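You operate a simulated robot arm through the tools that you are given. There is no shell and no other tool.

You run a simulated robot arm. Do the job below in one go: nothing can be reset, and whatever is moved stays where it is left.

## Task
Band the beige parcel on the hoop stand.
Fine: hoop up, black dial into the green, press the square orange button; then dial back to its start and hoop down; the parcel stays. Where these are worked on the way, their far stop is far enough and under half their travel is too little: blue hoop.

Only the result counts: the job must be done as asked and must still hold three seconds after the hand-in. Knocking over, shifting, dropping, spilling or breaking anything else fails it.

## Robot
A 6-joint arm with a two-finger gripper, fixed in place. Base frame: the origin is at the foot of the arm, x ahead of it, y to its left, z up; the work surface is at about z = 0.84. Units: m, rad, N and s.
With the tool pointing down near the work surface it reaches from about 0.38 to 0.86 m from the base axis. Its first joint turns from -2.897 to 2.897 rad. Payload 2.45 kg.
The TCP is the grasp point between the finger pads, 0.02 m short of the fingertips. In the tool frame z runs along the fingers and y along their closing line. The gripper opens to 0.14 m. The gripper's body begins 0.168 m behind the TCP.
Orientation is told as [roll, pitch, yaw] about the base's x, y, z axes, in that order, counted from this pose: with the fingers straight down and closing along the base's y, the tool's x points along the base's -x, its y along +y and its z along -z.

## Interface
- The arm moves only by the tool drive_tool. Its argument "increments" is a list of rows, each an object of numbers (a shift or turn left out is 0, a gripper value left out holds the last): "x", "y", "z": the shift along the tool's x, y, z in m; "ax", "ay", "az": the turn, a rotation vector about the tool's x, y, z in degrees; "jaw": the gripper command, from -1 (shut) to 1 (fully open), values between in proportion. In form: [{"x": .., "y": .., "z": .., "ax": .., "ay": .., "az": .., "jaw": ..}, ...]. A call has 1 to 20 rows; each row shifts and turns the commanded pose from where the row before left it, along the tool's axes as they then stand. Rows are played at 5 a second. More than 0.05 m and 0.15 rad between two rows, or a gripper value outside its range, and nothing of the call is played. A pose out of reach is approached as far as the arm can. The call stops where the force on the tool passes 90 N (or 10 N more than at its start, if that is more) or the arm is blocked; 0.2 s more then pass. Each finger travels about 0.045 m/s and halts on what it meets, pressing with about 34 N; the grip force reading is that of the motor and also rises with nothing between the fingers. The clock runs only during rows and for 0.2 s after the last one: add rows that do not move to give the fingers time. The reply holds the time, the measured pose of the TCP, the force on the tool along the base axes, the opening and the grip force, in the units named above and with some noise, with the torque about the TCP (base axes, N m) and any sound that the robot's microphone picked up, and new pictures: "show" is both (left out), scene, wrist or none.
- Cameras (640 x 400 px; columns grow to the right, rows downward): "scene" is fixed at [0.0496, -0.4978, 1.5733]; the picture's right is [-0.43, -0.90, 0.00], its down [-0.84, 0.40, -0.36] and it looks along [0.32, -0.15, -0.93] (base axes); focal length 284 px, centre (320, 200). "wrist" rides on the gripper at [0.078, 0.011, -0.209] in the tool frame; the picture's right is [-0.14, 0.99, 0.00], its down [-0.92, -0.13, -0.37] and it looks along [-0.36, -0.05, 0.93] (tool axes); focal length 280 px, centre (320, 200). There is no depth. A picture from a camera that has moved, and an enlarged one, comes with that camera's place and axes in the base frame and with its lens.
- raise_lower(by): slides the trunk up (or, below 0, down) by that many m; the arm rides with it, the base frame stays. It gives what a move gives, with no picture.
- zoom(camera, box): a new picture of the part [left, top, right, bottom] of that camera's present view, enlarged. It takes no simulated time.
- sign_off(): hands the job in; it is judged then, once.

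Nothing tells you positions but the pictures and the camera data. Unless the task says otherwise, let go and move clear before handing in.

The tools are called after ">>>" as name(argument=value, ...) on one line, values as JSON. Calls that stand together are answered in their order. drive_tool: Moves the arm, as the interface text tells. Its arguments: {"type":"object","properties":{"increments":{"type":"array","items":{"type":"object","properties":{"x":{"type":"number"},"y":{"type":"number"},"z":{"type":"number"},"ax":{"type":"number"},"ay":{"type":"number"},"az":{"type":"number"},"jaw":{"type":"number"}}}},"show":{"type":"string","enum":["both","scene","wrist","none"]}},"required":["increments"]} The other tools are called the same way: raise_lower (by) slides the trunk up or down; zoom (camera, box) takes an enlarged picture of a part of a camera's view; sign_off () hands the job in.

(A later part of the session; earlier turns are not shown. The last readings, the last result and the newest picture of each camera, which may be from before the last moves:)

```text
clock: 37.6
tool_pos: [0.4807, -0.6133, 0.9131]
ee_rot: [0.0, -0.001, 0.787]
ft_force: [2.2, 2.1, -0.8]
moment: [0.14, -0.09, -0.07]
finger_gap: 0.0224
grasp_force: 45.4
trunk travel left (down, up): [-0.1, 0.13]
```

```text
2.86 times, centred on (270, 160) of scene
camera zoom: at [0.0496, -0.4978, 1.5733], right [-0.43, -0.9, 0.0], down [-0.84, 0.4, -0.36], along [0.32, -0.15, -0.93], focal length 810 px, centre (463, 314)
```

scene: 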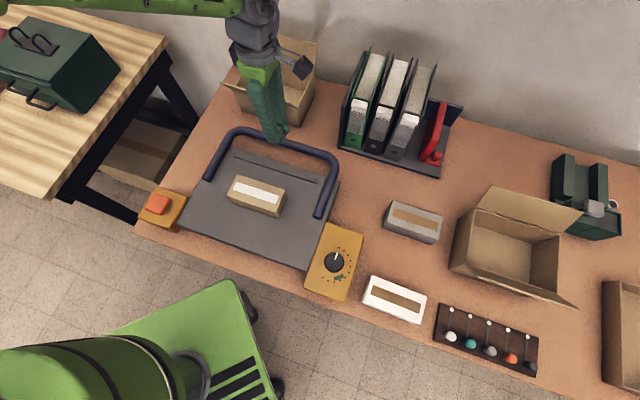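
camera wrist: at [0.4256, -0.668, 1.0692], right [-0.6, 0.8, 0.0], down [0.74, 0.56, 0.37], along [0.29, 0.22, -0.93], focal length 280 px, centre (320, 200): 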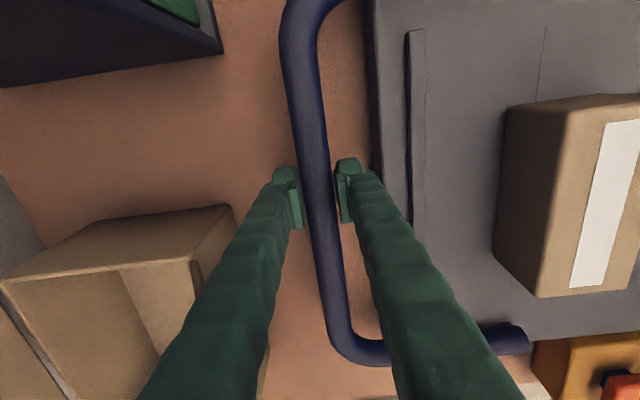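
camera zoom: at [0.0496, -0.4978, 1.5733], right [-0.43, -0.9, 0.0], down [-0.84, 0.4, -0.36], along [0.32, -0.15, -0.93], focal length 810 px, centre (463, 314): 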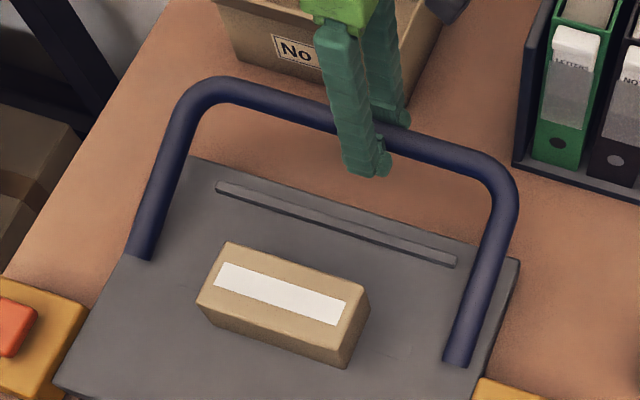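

The bar is still well within the pads. I'll continue along the arc.

>>> drive_tool(increments=[{"y": 0.003, "z": -0.0084}, {"y": 0.0035, "z": -0.0084}, {"y": 0.004, "z": -0.008}, {"y": 0.004, "z": -0.008}, {}], show="none")

>>> zoom(camera="wrist", box=[240, 100, 440, 260])

```text
clock: 38.8
tool_pos: [0.4722, -0.6039, 0.9464]
ee_rot: [0.002, 0.0, 0.785]
ft_force: [-13.9, 0.5, -10.1]
moment: [-0.41, 0.22, 0.02]
finger_gap: 0.0217
grasp_force: 44.8
trunk travel left (down, up): [-0.1, 0.13]
```

```text
2.50 times, centred on (340, 180) of wrist
camera zoom: at [0.4096, -0.6519, 1.153], right [-0.6, 0.8, 0.0], down [0.74, 0.56, 0.37], along [0.29, 0.22, -0.93], focal length 701 px, centre (270, 250)
```

zoom: 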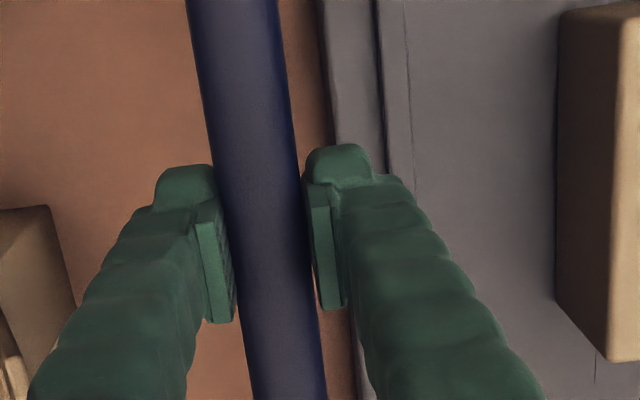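

The bar is pulling slightly inward and down, so I'll tighten the arc a touch and continue.

>>> drive_tool(increments=[{"y": 0.007, "z": -0.009}, {"y": 0.007, "z": -0.009}, {"y": 0.0075, "z": -0.0085}, {}], show="none")

>>> zoom(camera="wrist", box=[240, 100, 440, 260])

```text
clock: 39.8
tool_pos: [0.4591, -0.588, 0.9731]
ee_rot: [-0.002, 0.0, 0.785]
ft_force: [-10.5, -9.0, -2.8]
moment: [-0.06, 0.11, 0.0]
finger_gap: 0.0219
grasp_force: 45.1
trunk travel left (down, up): [-0.1, 0.13]
```

```text
2.50 times, centred on (340, 180) of wrist
camera zoom: at [0.3951, -0.6363, 1.1817], right [-0.6, 0.8, 0.0], down [0.74, 0.56, 0.37], along [0.3, 0.22, -0.93], focal length 701 px, centre (270, 250)
```

zoom: 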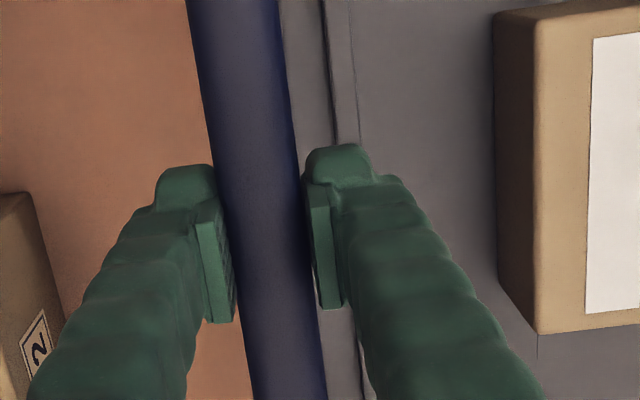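

The grip is secure at about 43°. I'll continue, correcting a small sideways drift.

>>> drive_tool(increments=[{"x": 0.001, "y": 0.008, "z": -0.0078}, {"x": 0.001, "y": 0.0085, "z": -0.007}, {"y": 0.0095, "z": -0.0062}, {}], show="none")

>>> zoom(camera="scene", box=[190, 90, 350, 230])

```text
clock: 40.8
tool_pos: [0.44, -0.5706, 0.9965]
ee_rot: [-0.007, 0.0, 0.786]
ft_force: [22.2, -2.8, 20.4]
moment: [0.74, -0.74, -0.02]
finger_gap: 0.0215
grasp_force: 44.0
trunk travel left (down, up): [-0.1, 0.13]
```

```text
2.86 times, centred on (270, 160) of scene
camera zoom: at [0.0496, -0.4978, 1.5733], right [-0.43, -0.9, 0.0], down [-0.84, 0.4, -0.36], along [0.32, -0.15, -0.93], focal length 810 px, centre (463, 314)
```

zoom: 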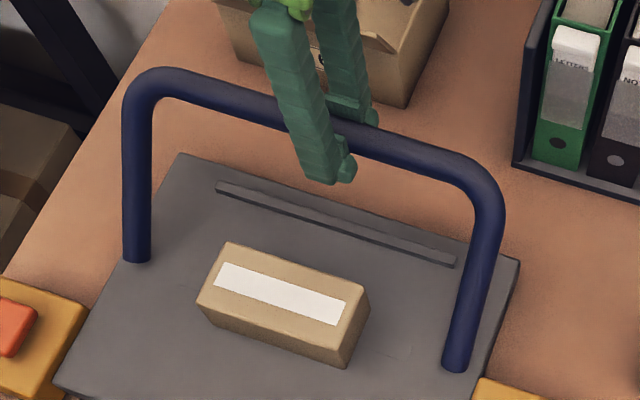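

Now there's outward and upward pressure on the tool. I'll check the bar's position in the pads.

>>> zoom(camera="wrist", box=[240, 100, 440, 260])

>>> drive_tool(increments=[{"z": -0.002}, {}], show="none")

```text
2.50 times, centred on (340, 180) of wrist
camera zoom: at [0.3767, -0.6176, 1.2052], right [-0.6, 0.8, -0.01], down [0.74, 0.56, 0.37], along [0.3, 0.22, -0.93], focal length 701 px, centre (270, 250)
```

zoom: 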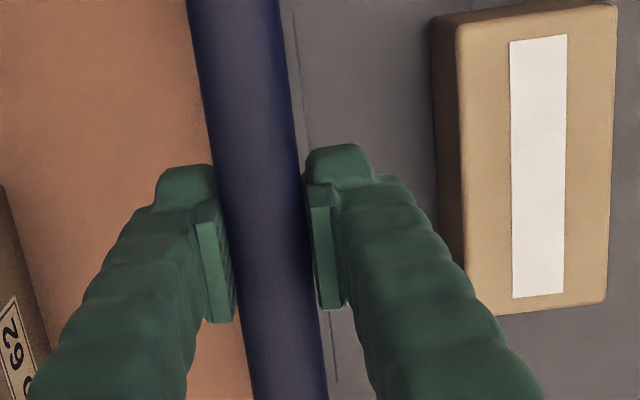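

```text
clock: 41.4
tool_pos: [0.4412, -0.5695, 0.9983]
ee_rot: [-0.004, 0.004, 0.786]
ft_force: [29.4, -1.8, 23.0]
moment: [0.04, -0.32, -0.03]
finger_gap: 0.0217
grasp_force: 45.4
trunk travel left (down, up): [-0.1, 0.13]
```

The bar hasn't moved in the pads, and the hinge is stiff to millimetre errors. I'll trim the position slightly to relax it.

>>> drive_tool(increments=[{"x": -0.001, "y": -0.001, "z": -0.0015}, {}, {}], show="none")

```text
clock: 42.2
tool_pos: [0.439, -0.5692, 0.9984]
ee_rot: [-0.002, 0.002, 0.786]
ft_force: [25.4, 2.7, 17.6]
moment: [-0.01, -0.06, 0.01]
finger_gap: 0.0219
grasp_force: 45.2
trunk travel left (down, up): [-0.1, 0.13]
```

>>> drive_tool(increments=[{"x": -0.0015, "y": -0.001, "z": -0.001}, {"y": 0.007, "z": -0.006}, {"y": 0.008, "z": -0.006}, {}], show="none")

```text
clock: 43.2
tool_pos: [0.4284, -0.5587, 1.0089]
ee_rot: [0.006, 0.0, 0.786]
ft_force: [5.6, 5.8, -6.6]
moment: [-0.5, 0.31, -0.01]
finger_gap: 0.0217
grasp_force: 45.3
trunk travel left (down, up): [-0.1, 0.13]
```

The forces are balanced at about 60°. I'll continue toward vertical.

>>> drive_tool(increments=[{"x": -0.0005, "y": 0.01, "z": -0.0045}, {"y": 0.0105, "z": -0.0045}, {"y": 0.0105, "z": -0.0038}, {}], show="scene")

```text
clock: 44.2
tool_pos: [0.4079, -0.5396, 1.0246]
ee_rot: [-0.001, 0.002, 0.785]
ft_force: [3.0, -3.4, 6.7]
moment: [-0.2, 0.09, -0.01]
finger_gap: 0.0217
grasp_force: 45.0
trunk travel left (down, up): [-0.1, 0.13]
```

scene: 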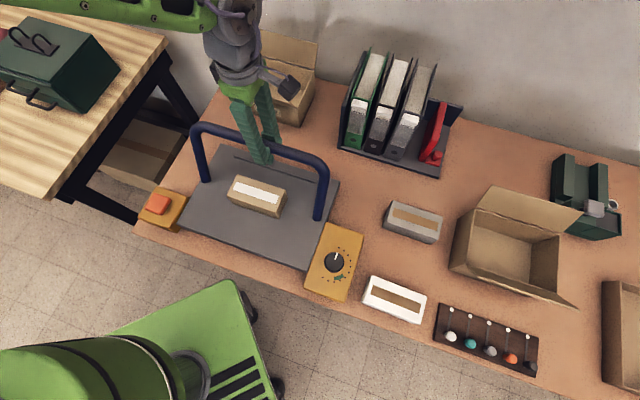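

The hoop is at about 72° with low forces. I'll carry on to vertical.

>>> drive_tool(increments=[{"y": 0.0115, "z": -0.0033}, {"y": 0.0115, "z": -0.0024}, {"y": 0.0115, "z": -0.0016}, {}], show="scene")

```text
clock: 45.2
tool_pos: [0.3832, -0.5141, 1.0322]
ee_rot: [-0.002, 0.002, 0.785]
ft_force: [5.1, -4.1, 30.6]
moment: [-0.14, 0.06, 0.04]
finger_gap: 0.0218
grasp_force: 44.9
trunk travel left (down, up): [-0.1, 0.13]
```

scene: 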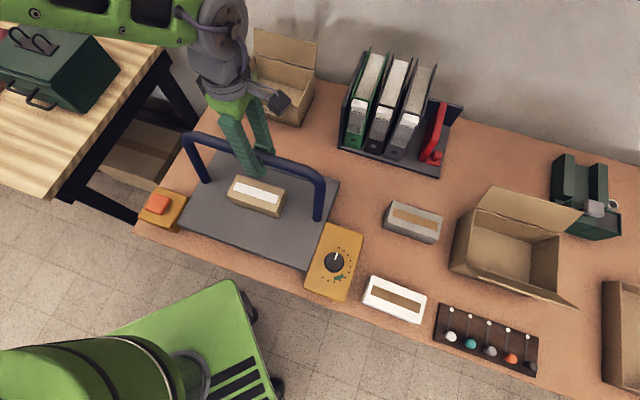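

It's near vertical. I'll relieve the vertical load and keep moving inward, watching for the end stop.

>>> drive_tool(increments=[{"z": -0.0025}, {"y": 0.01, "z": -0.0014}, {"y": 0.01, "z": -0.0005}, {}], show="none")

```text
clock: 46.2
tool_pos: [0.3683, -0.4993, 1.0347]
ee_rot: [0.003, -0.002, 0.786]
ft_force: [2.7, 1.4, 3.1]
moment: [-0.09, 0.0, 0.0]
finger_gap: 0.0216
grasp_force: 45.1
trunk travel left (down, up): [-0.1, 0.13]
```

>>> drive_tool(increments=[{"y": 0.008}, {"y": 0.008, "z": 0.0005}, {}], show="scene")

>>> zoom(camera="scene", box=[160, 90, 350, 230])

```text
clock: 47.0
tool_pos: [0.3581, -0.489, 1.034]
ee_rot: [-0.001, 0.001, 0.784]
ft_force: [7.2, -8.2, -10.7]
moment: [0.07, -0.17, -0.04]
finger_gap: 0.0215
grasp_force: 44.7
trunk travel left (down, up): [-0.1, 0.13]
```

scene: 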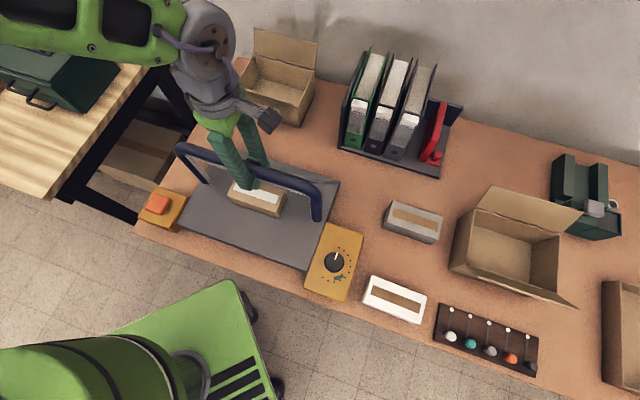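

```text
2.86 times, centred on (255, 160) of scene
camera zoom: at [0.0496, -0.4978, 1.5733], right [-0.43, -0.9, 0.0], down [-0.84, 0.4, -0.36], along [0.32, -0.15, -0.93], focal length 810 px, centre (506, 314)
```

zoom: 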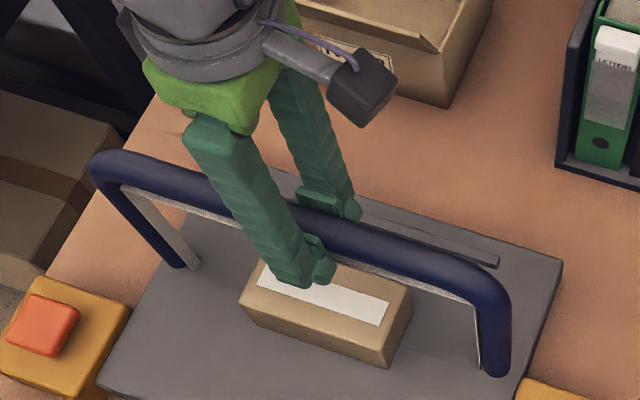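

The hoop is just past vertical and starting to resist. I'll nudge it a bit further to see whether this is the stop.

>>> drive_tool(increments=[{"y": 0.004, "z": 0.0012}, {}], show="none")

>>> drive_tool(increments=[{"y": 0.004, "z": 0.001}, {}], show="none")

```text
clock: 47.6
tool_pos: [0.3583, -0.4881, 1.0338]
ee_rot: [-0.005, 0.0, 0.785]
ft_force: [17.5, -22.2, 1.0]
moment: [0.3, -0.17, -0.05]
finger_gap: 0.0214
grasp_force: 44.4
trunk travel left (down, up): [-0.1, 0.13]
```

```text
clock: 48.2
tool_pos: [0.3586, -0.4898, 1.0351]
ee_rot: [-0.012, 0.003, 0.786]
ft_force: [31.9, -28.5, 8.7]
moment: [0.76, -0.59, -0.01]
finger_gap: 0.0217
grasp_force: 44.9
trunk travel left (down, up): [-0.1, 0.13]
```

The hoop is against its far stop just past vertical. I'll back off the pressure, open, and rise clear to see whether it stays up.

>>> drive_tool(increments=[{"y": -0.004, "z": 0}, {"y": -0.003}, {"jaw": -0.3}, {"jaw": -0.3}, {}, {"z": -0.03}, {"z": -0.04}, {"z": -0.04}, {}])

>>> zoom(camera="scene", box=[160, 90, 350, 230])

```text
clock: 50.2
tool_pos: [0.3598, -0.4867, 1.1439]
ee_rot: [0.0, 0.001, 0.784]
ft_force: [1.0, 0.9, -0.9]
moment: [-0.01, -0.02, 0.01]
finger_gap: 0.0486
grasp_force: 0.0
trunk travel left (down, up): [-0.1, 0.13]
camera wrist: at [0.2958, -0.5352, 1.3522], right [-0.6, 0.8, 0.0], down [0.74, 0.56, 0.37], along [0.29, 0.22, -0.93], focal length 280 px, centre (320, 200)
```

scene: 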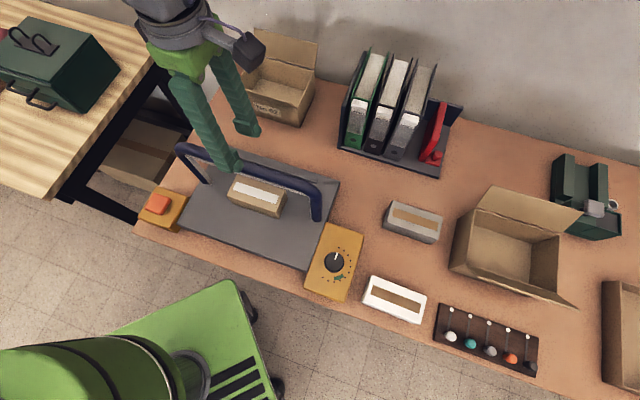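
wrist: 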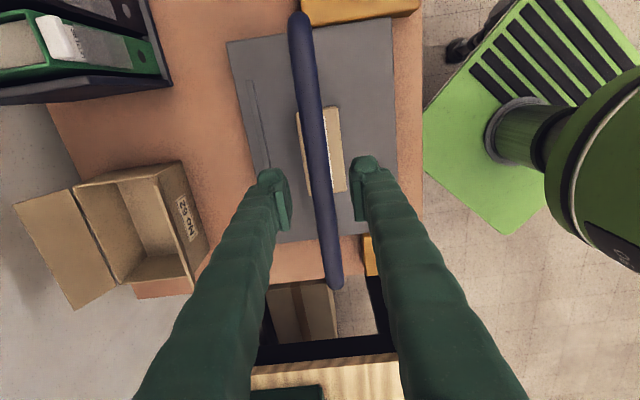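

```text
2.86 times, centred on (255, 160) of scene
camera zoom: at [0.0496, -0.4978, 1.5733], right [-0.43, -0.9, 0.0], down [-0.84, 0.4, -0.36], along [0.32, -0.15, -0.93], focal length 810 px, centre (506, 314)
```

zoom: 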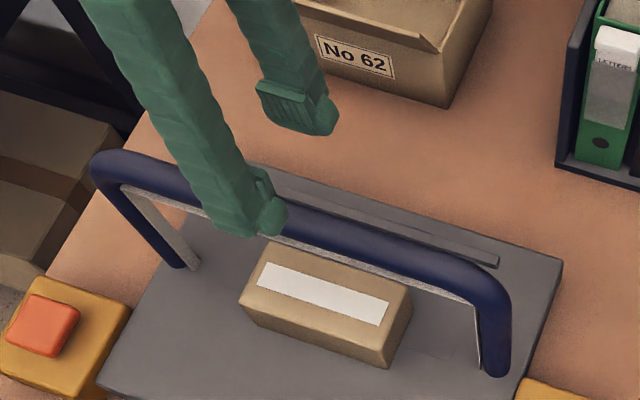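

The hoop stays up on its own and the parcel is under it. Next is the dial, so I'll move above it at a safe height.

>>> drive_tool(increments=[{"x": 0.04, "y": 0.02}, {"x": 0.04, "y": 0.02}, {"x": 0.04, "y": 0.02}, {"x": 0.04, "y": 0.02}, {"x": 0.04, "y": 0.02}, {"x": 0.02, "y": 0.005, "jaw": 0.1}, {"z": 0.04}, {"z": 0.03}, {}])

>>> zoom(camera="wrist", box=[230, 80, 430, 240])

```text
clock: 52.2
tool_pos: [0.1297, -0.5688, 1.0743]
ee_rot: [0.001, 0.001, 0.785]
ft_force: [0.4, 1.0, 0.1]
moment: [-0.01, 0.0, -0.01]
finger_gap: 0.0771
grasp_force: 0.1
trunk travel left (down, up): [-0.1, 0.13]
camera wrist: at [0.0665, -0.6163, 1.2817], right [-0.6, 0.8, 0.0], down [0.74, 0.56, 0.37], along [0.29, 0.22, -0.93], focal length 280 px, centre (320, 200)
```

scene: 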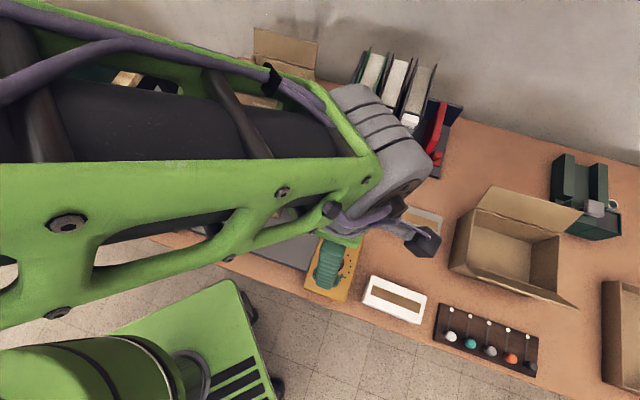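
wrist: 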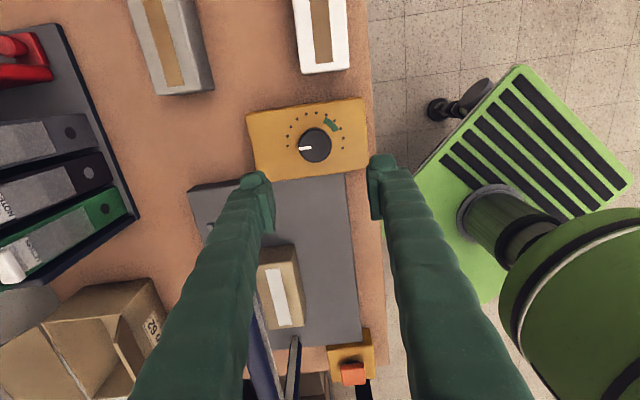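

```text
2.50 times, centred on (330, 160) of wrist
camera zoom: at [0.0665, -0.6163, 1.2817], right [-0.6, 0.8, 0.0], down [0.74, 0.56, 0.37], along [0.29, 0.22, -0.93], focal length 701 px, centre (295, 300)
```

zoom: 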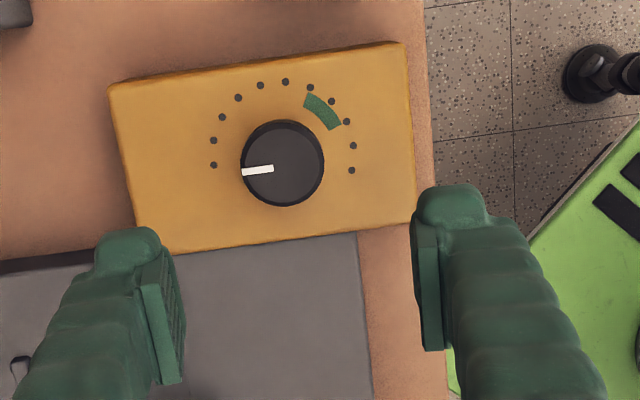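

The dial is about 0.045 m across, and its pointer is at the first dot. The green is centred about 144° clockwise, seen from above. I'll centre over the dial and rehearse the turn in the air to check the wrist has the range.

>>> drive_tool(increments=[{"x": 0.0075, "y": -0.006}, {"az": 8}, {"az": 8}, {"az": 8}, {"az": 8}, {"az": 8}, {"az": 8}, {"az": 8}, {"az": 8}, {"az": 8}, {"az": 8}, {"az": 8}, {"az": 8}, {"az": 8}, {"az": 8}, {"az": 8}, {"az": 8}, {"az": 8}, {"az": 8}, {}], show="wrist")

```text
clock: 56.4
tool_pos: [0.1264, -0.5772, 1.0722]
ee_rot: [0.001, -0.001, -1.729]
ft_force: [0.3, -0.3, -0.8]
moment: [0.01, 0.02, 0.01]
finger_gap: 0.0771
grasp_force: 0.1
trunk travel left (down, up): [-0.1, 0.13]
camera wrist: at [0.1499, -0.5026, 1.2806], right [0.96, -0.29, 0.0], down [-0.27, -0.89, 0.37], along [-0.11, -0.35, -0.93], focal length 280 px, centre (320, 200)
```

wrist: 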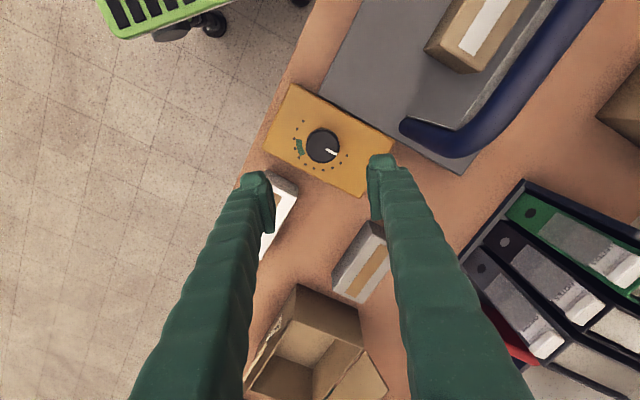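

The wrist reaches the full turn and the dial stays centred. I'll rotate back and descend toward the dial.

>>> drive_tool(increments=[{"az": -8}, {"az": -8}, {"az": -8}, {"az": -8}, {"az": -8}, {"az": -8}, {"az": -8}, {"az": -8}, {"az": -8}, {"az": -8}, {"az": -8}, {"az": -8}, {"az": -8}, {"az": -8}, {"az": -8}, {"az": -8}, {"az": -8}, {"az": -8}, {"x": -0.002}, {}], show="none")

>>> drive_tool(increments=[{"z": 0.045}, {"z": 0.045}, {"z": 0.045}, {}], show="wrist")

>>> zoom(camera="wrist", box=[220, 110, 420, 270])

```text
clock: 60.6
tool_pos: [0.1273, -0.5761, 1.072]
ee_rot: [0.0, 0.0, 0.784]
ft_force: [0.0, 0.3, -0.1]
moment: [-0.02, 0.0, 0.0]
finger_gap: 0.0768
grasp_force: 0.0
trunk travel left (down, up): [-0.1, 0.13]
```

```text
clock: 61.6
tool_pos: [0.126, -0.5779, 0.9362]
ee_rot: [0.001, 0.0, 0.785]
ft_force: [0.4, 1.2, -0.3]
moment: [0.04, 0.0, 0.01]
finger_gap: 0.0769
grasp_force: 0.1
trunk travel left (down, up): [-0.1, 0.13]
camera wrist: at [0.0633, -0.6257, 1.1441], right [-0.6, 0.8, 0.0], down [0.74, 0.56, 0.37], along [0.29, 0.22, -0.93], focal length 280 px, centre (320, 200)
```

wrist: 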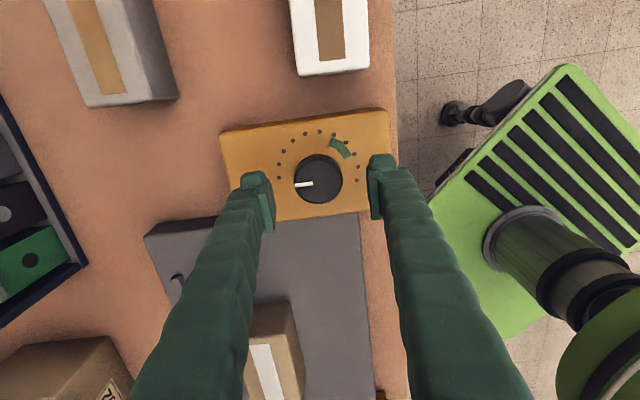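

```text
2.50 times, centred on (320, 190) of wrist
camera zoom: at [0.0633, -0.6257, 1.1441], right [-0.6, 0.8, 0.0], down [0.74, 0.56, 0.37], along [0.29, 0.22, -0.93], focal length 701 px, centre (320, 225)
```

zoom: 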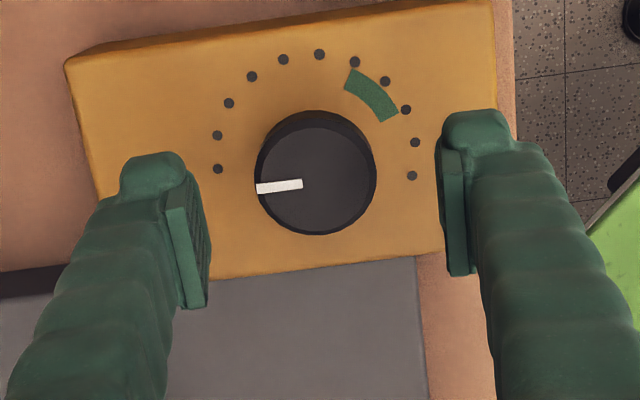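

The dial is centred between the fingers. I'll descend around it in steps, watching for contact with the box.

>>> drive_tool(increments=[{"z": 0.015}, {"z": 0.012}, {}], show="wrist")

>>> zoom(camera="wrist", box=[220, 110, 420, 270])

```text
clock: 62.4
tool_pos: [0.1239, -0.5796, 0.9104]
ee_rot: [-0.001, 0.001, 0.786]
ft_force: [-0.4, 0.3, -0.4]
moment: [-0.04, 0.0, -0.01]
finger_gap: 0.0771
grasp_force: 0.0
trunk travel left (down, up): [-0.1, 0.13]
camera wrist: at [0.0624, -0.6259, 1.1179], right [-0.6, 0.8, 0.0], down [0.74, 0.56, 0.37], along [0.29, 0.22, -0.93], focal length 280 px, centre (320, 200)
```

wrist: 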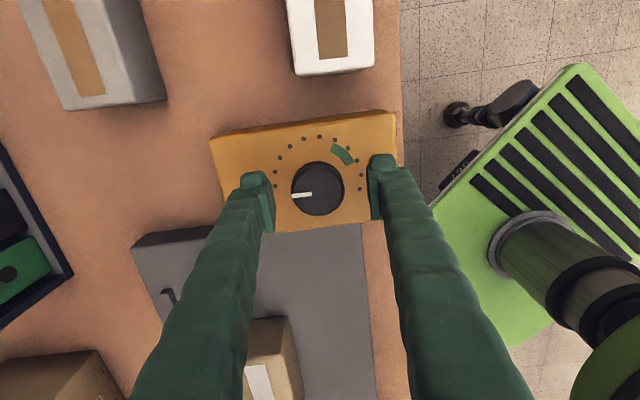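

```text
2.50 times, centred on (320, 190) of wrist
camera zoom: at [0.0624, -0.6259, 1.1179], right [-0.6, 0.8, 0.0], down [0.74, 0.56, 0.37], along [0.29, 0.22, -0.93], focal length 701 px, centre (320, 225)
```

zoom: 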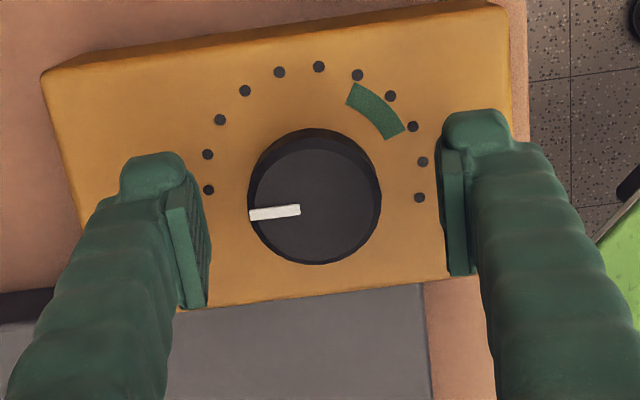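

The dial sits about 3–4 mm toward the plate from the grip centre. I'll correct that and go down the rest of the way.

>>> drive_tool(increments=[{"x": -0.003, "z": 0.006}, {"z": 0.006}, {}], show="wrist")

>>> zoom(camera="wrist", box=[220, 110, 420, 270])

```text
clock: 63.2
tool_pos: [0.128, -0.5746, 0.8979]
ee_rot: [0.0, -0.002, 0.785]
ft_force: [0.4, 0.3, 0.5]
moment: [0.0, 0.02, 0.05]
finger_gap: 0.0768
grasp_force: 0.1
trunk travel left (down, up): [-0.1, 0.13]
camera wrist: at [0.0651, -0.6224, 1.1056], right [-0.6, 0.8, 0.0], down [0.74, 0.56, 0.37], along [0.29, 0.22, -0.93], focal length 280 px, centre (320, 200)
```

wrist: 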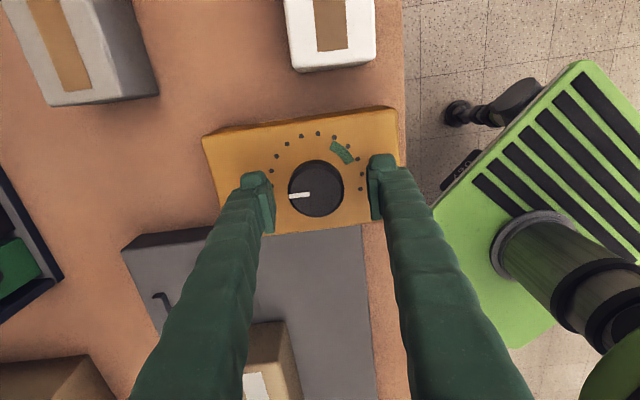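

```text
2.50 times, centred on (320, 190) of wrist
camera zoom: at [0.0651, -0.6224, 1.1056], right [-0.6, 0.8, 0.0], down [0.74, 0.56, 0.37], along [0.29, 0.22, -0.93], focal length 701 px, centre (320, 225)
```

zoom: 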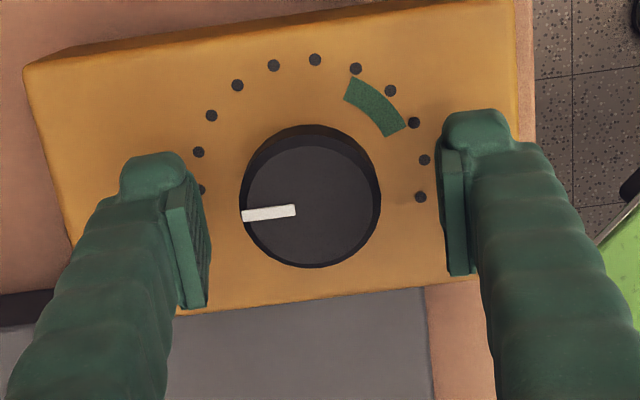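

The face of the dial is at about TCP level, so the pads overlap its side well. I'll go down 3 mm more, check for contact, then close.

>>> drive_tool(increments=[{"z": 0.003}, {}], show="none")

>>> drive_tool(increments=[{"jaw": -0.3}, {"jaw": -0.5}, {"jaw": -0.5}, {}, {}], show="wrist")

>>> zoom(camera="wrist", box=[220, 110, 420, 270])

```text
clock: 63.8
tool_pos: [0.1288, -0.5748, 0.894]
ee_rot: [0.0, -0.001, 0.784]
ft_force: [0.7, -0.4, 0.6]
moment: [0.05, 0.04, -0.01]
finger_gap: 0.0772
grasp_force: 0.0
trunk travel left (down, up): [-0.1, 0.13]
```

```text
clock: 65.0
tool_pos: [0.1304, -0.5759, 0.8953]
ee_rot: [-0.002, 0.0, 0.786]
ft_force: [16.9, -11.3, 1.0]
moment: [-0.16, -0.24, -0.03]
finger_gap: 0.0466
grasp_force: 44.7
trunk travel left (down, up): [-0.1, 0.13]
camera wrist: at [0.0678, -0.624, 1.1031], right [-0.6, 0.8, 0.0], down [0.74, 0.56, 0.37], along [0.29, 0.22, -0.93], focal length 280 px, centre (320, 200)
```

wrist: 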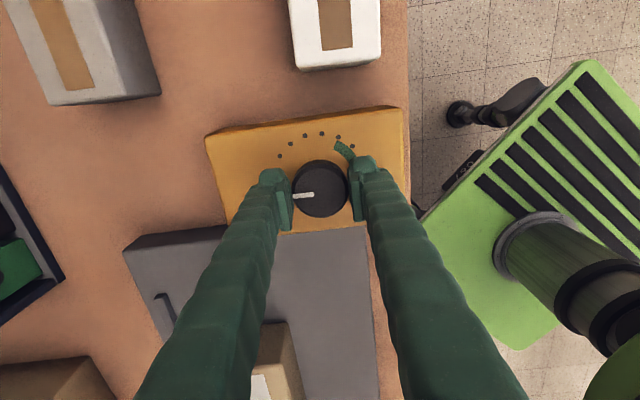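

```text
2.50 times, centred on (320, 190) of wrist
camera zoom: at [0.0678, -0.624, 1.1031], right [-0.6, 0.8, 0.0], down [0.74, 0.56, 0.37], along [0.29, 0.22, -0.93], focal length 701 px, centre (320, 225)
```

zoom: 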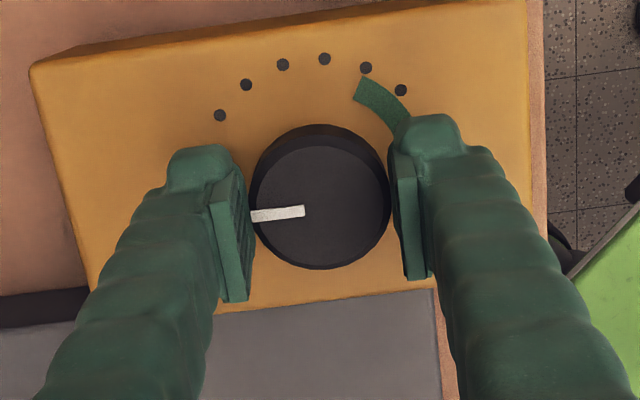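

The dial is gripped at 0.0466 m with a mild side load. I'll ease that and start turning clockwise, a few steps first.

>>> drive_tool(increments=[{"y": -0.0015}, {"az": 8}, {"az": 8}, {"az": 8}, {}], show="wrist")

>>> zoom(camera="wrist", box=[220, 110, 420, 270])

```text
clock: 66.2
tool_pos: [0.1301, -0.5754, 0.8951]
ee_rot: [-0.001, 0.001, 0.364]
ft_force: [6.6, -10.5, 8.7]
moment: [-0.09, 0.06, -0.01]
finger_gap: 0.0467
grasp_force: 45.0
trunk travel left (down, up): [-0.1, 0.13]
camera wrist: at [0.0537, -0.5944, 1.1029], right [-0.23, 0.97, 0.0], down [0.91, 0.21, 0.37], along [0.36, 0.08, -0.93], focal length 280 px, centre (320, 200)
```

wrist: 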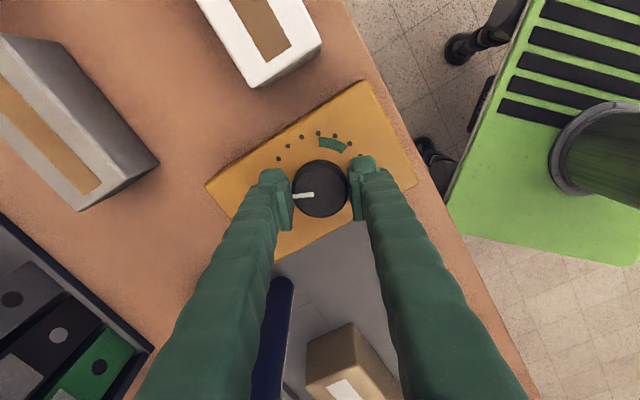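

```text
2.50 times, centred on (320, 190) of wrist
camera zoom: at [0.0537, -0.5944, 1.1029], right [-0.23, 0.97, 0.0], down [0.91, 0.21, 0.37], along [0.36, 0.08, -0.93], focal length 701 px, centre (320, 225)
```

zoom: 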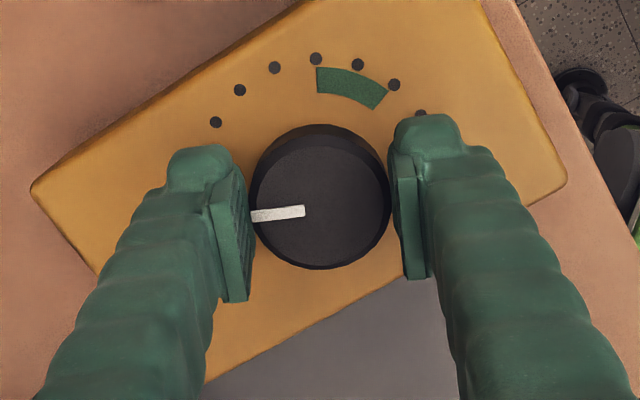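

The dial turns with the gripper without slipping. I'll turn the remaining 120°.

>>> drive_tool(increments=[{"az": 8}, {"az": 8}, {"az": 8}, {"az": 8}, {"az": 8}, {"az": 8}, {"az": 8}, {"az": 8}, {"az": 8}, {"az": 8}, {"az": 8}, {"az": 8}, {"az": 8}, {"az": 8}, {"az": 8}, {}], show="wrist")

>>> zoom(camera="wrist", box=[220, 110, 420, 270])

```text
clock: 69.6
tool_pos: [0.1314, -0.5752, 0.894]
ee_rot: [0.001, 0.001, -1.73]
ft_force: [-1.1, -0.8, -5.2]
moment: [0.07, -0.06, 0.02]
finger_gap: 0.0465
grasp_force: 45.1
trunk travel left (down, up): [-0.1, 0.13]
camera wrist: at [0.1543, -0.5009, 1.103], right [0.96, -0.29, 0.0], down [-0.27, -0.89, 0.37], along [-0.11, -0.35, -0.93], focal length 280 px, centre (320, 200)
```

wrist: 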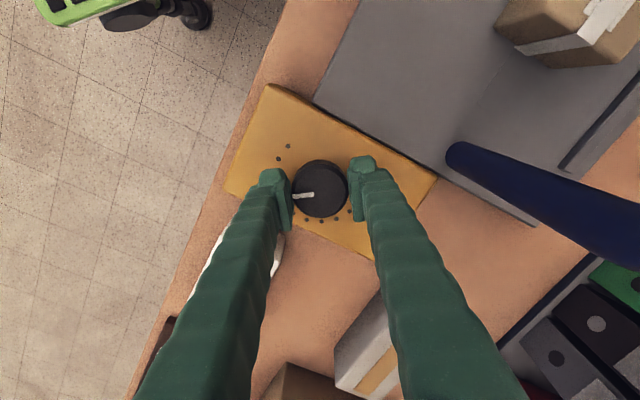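

```text
2.50 times, centred on (320, 190) of wrist
camera zoom: at [0.1543, -0.5009, 1.103], right [0.96, -0.29, 0.0], down [-0.27, -0.89, 0.37], along [-0.11, -0.35, -0.93], focal length 701 px, centre (320, 225)
```

zoom: 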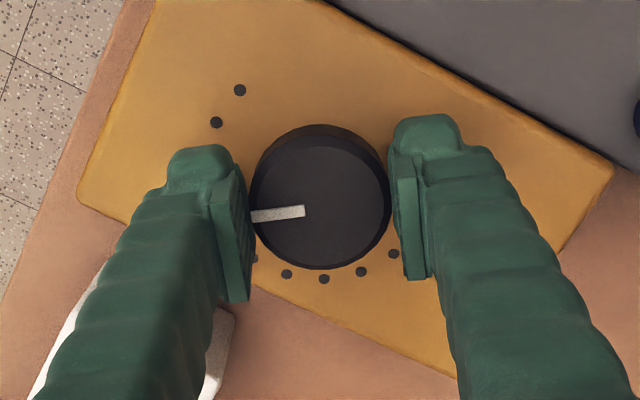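

The turn is complete. I'll release, rise, and confirm the pointer is in the green.

>>> drive_tool(increments=[{"jaw": -0.1}, {"jaw": 0.1}, {}, {"z": -0.02}, {"z": -0.04}, {"z": -0.045}, {"z": -0.045}, {}], show="wrist")

>>> zoom(camera="wrist", box=[240, 80, 400, 200])

>>> zoom(camera="wrist", box=[340, 0, 640, 200])

```text
clock: 71.4
tool_pos: [0.1336, -0.5721, 1.0451]
ee_rot: [0.0, 0.001, -1.726]
ft_force: [-0.2, 0.6, -0.2]
moment: [-0.02, -0.02, 0.03]
finger_gap: 0.0773
grasp_force: 0.1
trunk travel left (down, up): [-0.1, 0.13]
camera wrist: at [0.156, -0.4977, 1.2535], right [0.96, -0.29, 0.0], down [-0.27, -0.89, 0.37], along [-0.11, -0.35, -0.93], focal length 280 px, centre (320, 200)
```

wrist: 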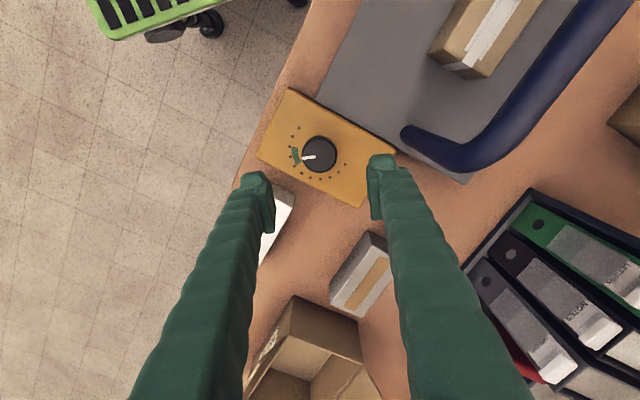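

```text
3.33 times, centred on (320, 140) of wrist
camera zoom: at [0.156, -0.4977, 1.2535], right [0.96, -0.29, 0.0], down [-0.27, -0.89, 0.37], along [-0.11, -0.35, -0.93], focal length 935 px, centre (320, 400)
```

zoom: 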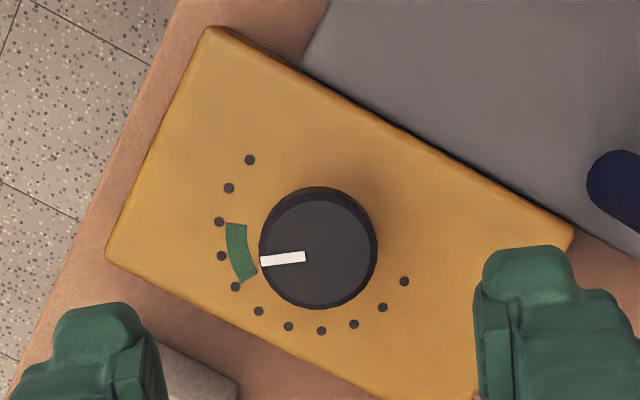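

```text
2.00 times, centred on (490, 100) of wrist
camera zoom: at [0.156, -0.4977, 1.2535], right [0.96, -0.29, 0.0], down [-0.27, -0.89, 0.37], along [-0.11, -0.35, -0.93], focal length 561 px, centre (-20, 400)
```

zoom: 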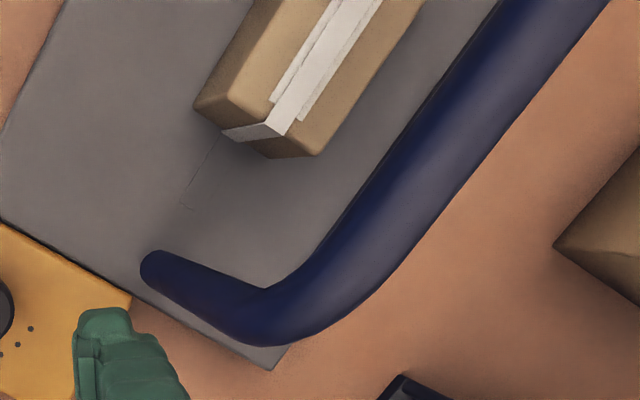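

The pointer sits in the middle of the green, the hoop is still upright, and a white strap now shows on the parcel. Next I'll raise, shut the fingers, and travel over to the orange button.

>>> drive_tool(increments=[{"z": -0.045, "jaw": -1}, {"z": -0.04}, {"x": 0.038, "y": 0.026}, {"x": 0.038, "y": 0.026}, {"x": 0.038, "y": 0.026}, {"x": 0.038, "y": 0.026}, {"x": 0.038, "y": 0.026}, {"x": 0.038, "y": 0.026}, {"x": 0.038, "y": 0.026}, {"x": 0.038, "y": 0.026}, {"x": 0.038, "y": 0.026}, {"x": 0.038, "y": 0.026}, {}])

```text
clock: 74.2
tool_pos: [0.4485, -0.2445, 1.1287]
ee_rot: [0.0, 0.0, -1.728]
ft_force: [0.2, 0.8, -0.1]
moment: [-0.06, 0.0, 0.01]
finger_gap: 0.0001
grasp_force: 29.6
trunk travel left (down, up): [-0.1, 0.13]
camera wrist: at [0.4722, -0.1684, 1.3369], right [0.96, -0.29, 0.0], down [-0.27, -0.89, 0.37], along [-0.11, -0.35, -0.93], focal length 280 px, centre (320, 200)
```

scene: 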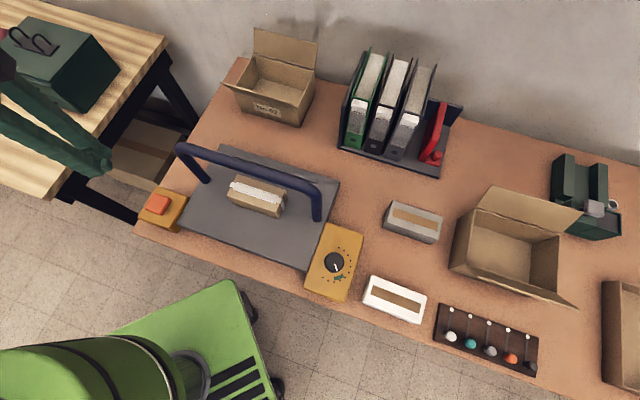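
wrist: 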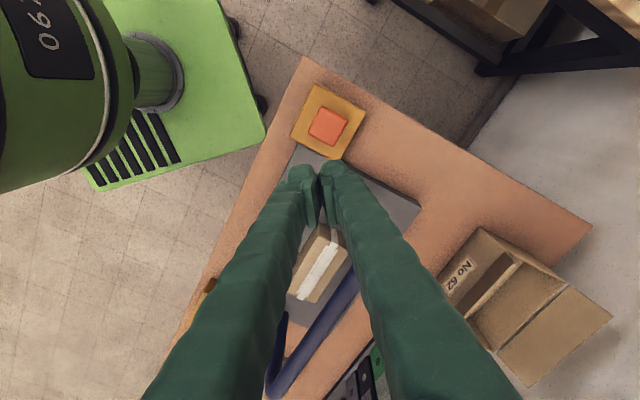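

The button shows up a little beyond the tool. I'll shift over it and lower partway to re-centre.

>>> drive_tool(increments=[{"x": 0.02, "y": 0.009}, {"z": 0.045}, {"z": 0.045}, {"z": 0.03}, {}], show="both")

>>> zoom(camera="wrist", box=[240, 80, 400, 220])

>>> zoom(camera="scene", box=[110, 120, 270, 240])

```text
clock: 75.4
tool_pos: [0.458, -0.2233, 1.01]
ee_rot: [0.0, 0.0, -1.728]
ft_force: [-0.6, -0.4, -0.3]
moment: [0.02, 0.02, -0.02]
finger_gap: 0.0
grasp_force: 29.0
trunk travel left (down, up): [-0.1, 0.13]
camera wrist: at [0.481, -0.1475, 1.2188], right [0.96, -0.29, 0.0], down [-0.27, -0.89, 0.37], along [-0.11, -0.35, -0.93], focal length 280 px, centre (320, 200)
```

scene: 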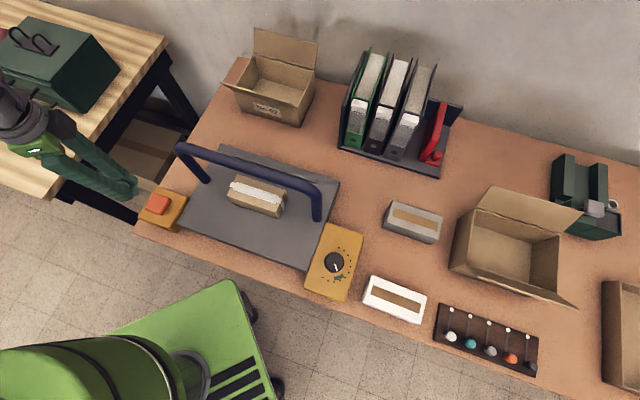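
wrist: 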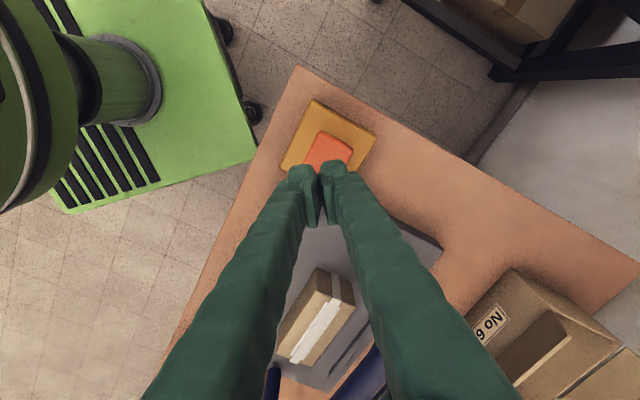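

```text
2.86 times, centred on (320, 150) of wrist
camera zoom: at [0.481, -0.1475, 1.2188], right [0.96, -0.29, 0.0], down [-0.27, -0.89, 0.37], along [-0.11, -0.35, -0.93], focal length 801 px, centre (320, 343)
```

zoom: 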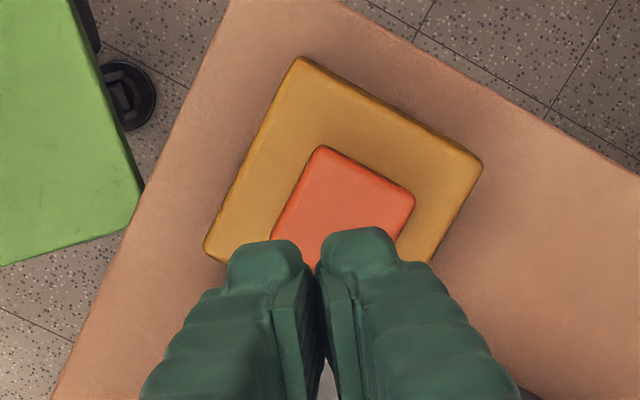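

```text
3.33 times, centred on (190, 180) of scene
camera zoom: at [0.0496, -0.4978, 1.5733], right [-0.43, -0.9, 0.0], down [-0.84, 0.4, -0.36], along [0.32, -0.15, -0.93], focal length 945 px, centre (753, 267)
```

zoom: 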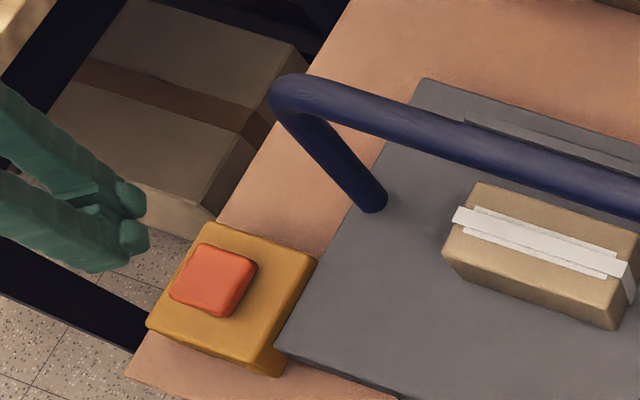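

The button's centre appears to be near (0.468, -0.223), with its top around z 0.875. I'll shift over it and lower to just above.

>>> drive_tool(increments=[{"x": 0.002, "y": 0.0095}, {"z": 0.045}, {"z": 0.045}, {}], show="both")

>>> zoom(camera="wrist", box=[240, 100, 400, 240])

>>> zoom(camera="scene", box=[110, 150, 210, 240])

```text
clock: 76.4
tool_pos: [0.4674, -0.2235, 0.9197]
ee_rot: [-0.001, 0.0, -1.727]
ft_force: [-0.8, -0.5, -0.2]
moment: [0.01, 0.01, 0.01]
finger_gap: 0.0
grasp_force: 29.0
trunk travel left (down, up): [-0.1, 0.13]
camera wrist: at [0.4916, -0.1475, 1.1287], right [0.96, -0.29, 0.0], down [-0.27, -0.89, 0.37], along [-0.11, -0.35, -0.93], focal length 280 px, centre (320, 200)
```

scene: 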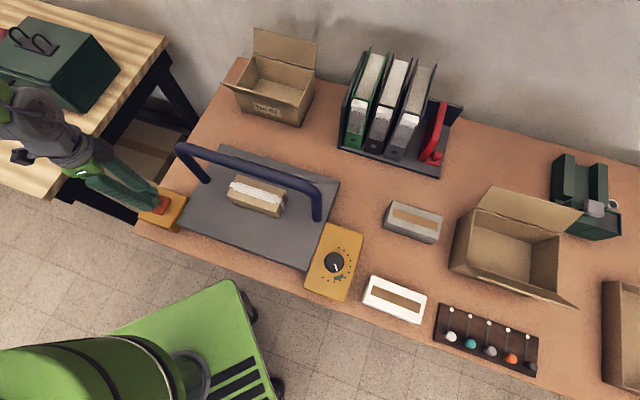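
wrist: 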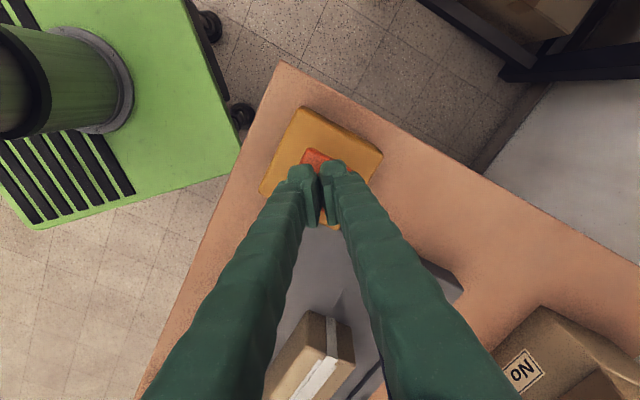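

```text
2.86 times, centred on (320, 170) of wrist
camera zoom: at [0.4916, -0.1475, 1.1287], right [0.96, -0.29, 0.0], down [-0.27, -0.89, 0.37], along [-0.11, -0.35, -0.93], focal length 801 px, centre (320, 286)
```

zoom: 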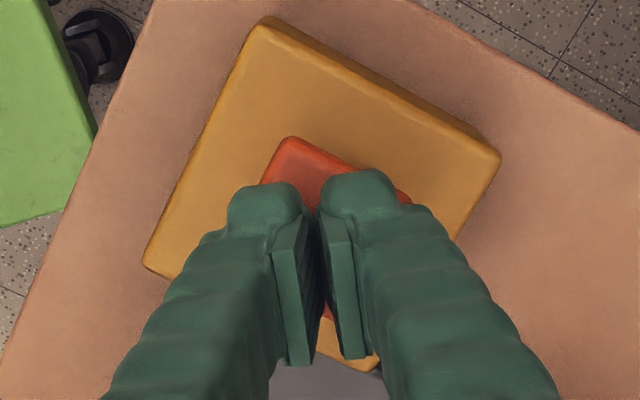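

```text
4.44 times, centred on (160, 195) of scene
camera zoom: at [0.0496, -0.4978, 1.5733], right [-0.43, -0.9, 0.0], down [-0.84, 0.4, -0.36], along [0.32, -0.15, -0.93], focal length 1260 px, centre (1031, 222)
```

zoom: 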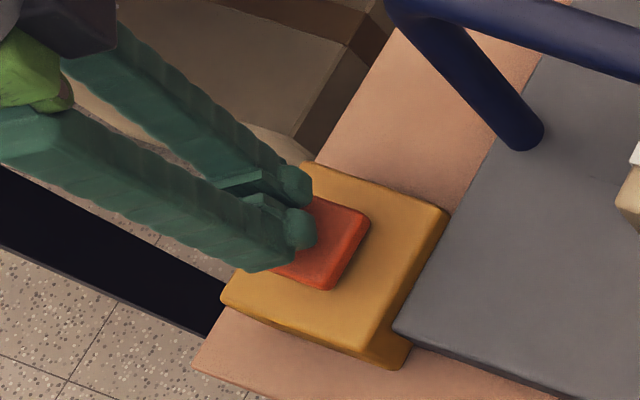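

The fingertips are centred over the button. I'll press down in small steps, reading the force.

>>> drive_tool(increments=[{"z": 0.01}, {"z": 0.006}, {}], show="none")

>>> drive_tool(increments=[{"z": 0.004}, {}], show="none")

>>> drive_tool(increments=[{"z": 0.004}, {}], show="none")

```text
clock: 77.2
tool_pos: [0.4683, -0.2231, 0.9038]
ee_rot: [0.001, -0.002, -1.727]
ft_force: [0.5, 0.0, -0.7]
moment: [0.0, -0.02, 0.0]
finger_gap: 0.0
grasp_force: 29.5
trunk travel left (down, up): [-0.1, 0.13]
```

```text
clock: 77.8
tool_pos: [0.4682, -0.2219, 0.8998]
ee_rot: [0.0, 0.001, -1.729]
ft_force: [-0.9, 1.2, -0.2]
moment: [-0.02, -0.03, -0.04]
finger_gap: 0.0002
grasp_force: 29.1
trunk travel left (down, up): [-0.1, 0.13]
```

```text
clock: 78.4
tool_pos: [0.4683, -0.2225, 0.8964]
ee_rot: [0.001, 0.001, -1.727]
ft_force: [-1.4, -0.2, 2.9]
moment: [-0.05, 0.01, 0.01]
finger_gap: 0.0059
grasp_force: 29.2
trunk travel left (down, up): [-0.1, 0.13]
```

Contact has begun. I'll press on.

>>> drive_tool(increments=[{"z": 0.003}, {}], show="none")

>>> drive_tool(increments=[{"z": 0.003}, {}], show="wrist")

```text
clock: 79.0
tool_pos: [0.4695, -0.2217, 0.8935]
ee_rot: [0.0, 0.001, -1.726]
ft_force: [1.0, -1.1, 4.4]
moment: [-0.05, 0.0, -0.02]
finger_gap: 0.0058
grasp_force: 29.4
trunk travel left (down, up): [-0.1, 0.13]
```

```text
clock: 79.6
tool_pos: [0.4683, -0.2225, 0.8904]
ee_rot: [-0.002, 0.001, -1.728]
ft_force: [2.4, -1.2, 6.6]
moment: [-0.01, -0.06, -0.02]
finger_gap: 0.0061
grasp_force: 29.5
trunk travel left (down, up): [-0.1, 0.13]
heard: click
camera wrist: at [0.4916, -0.1468, 1.0978], right [0.96, -0.29, 0.0], down [-0.27, -0.89, 0.37], along [-0.11, -0.35, -0.93], focal length 280 px, centre (320, 200)
```

wrist: 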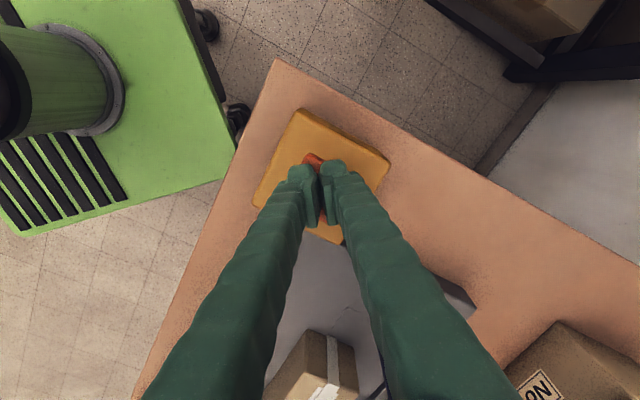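

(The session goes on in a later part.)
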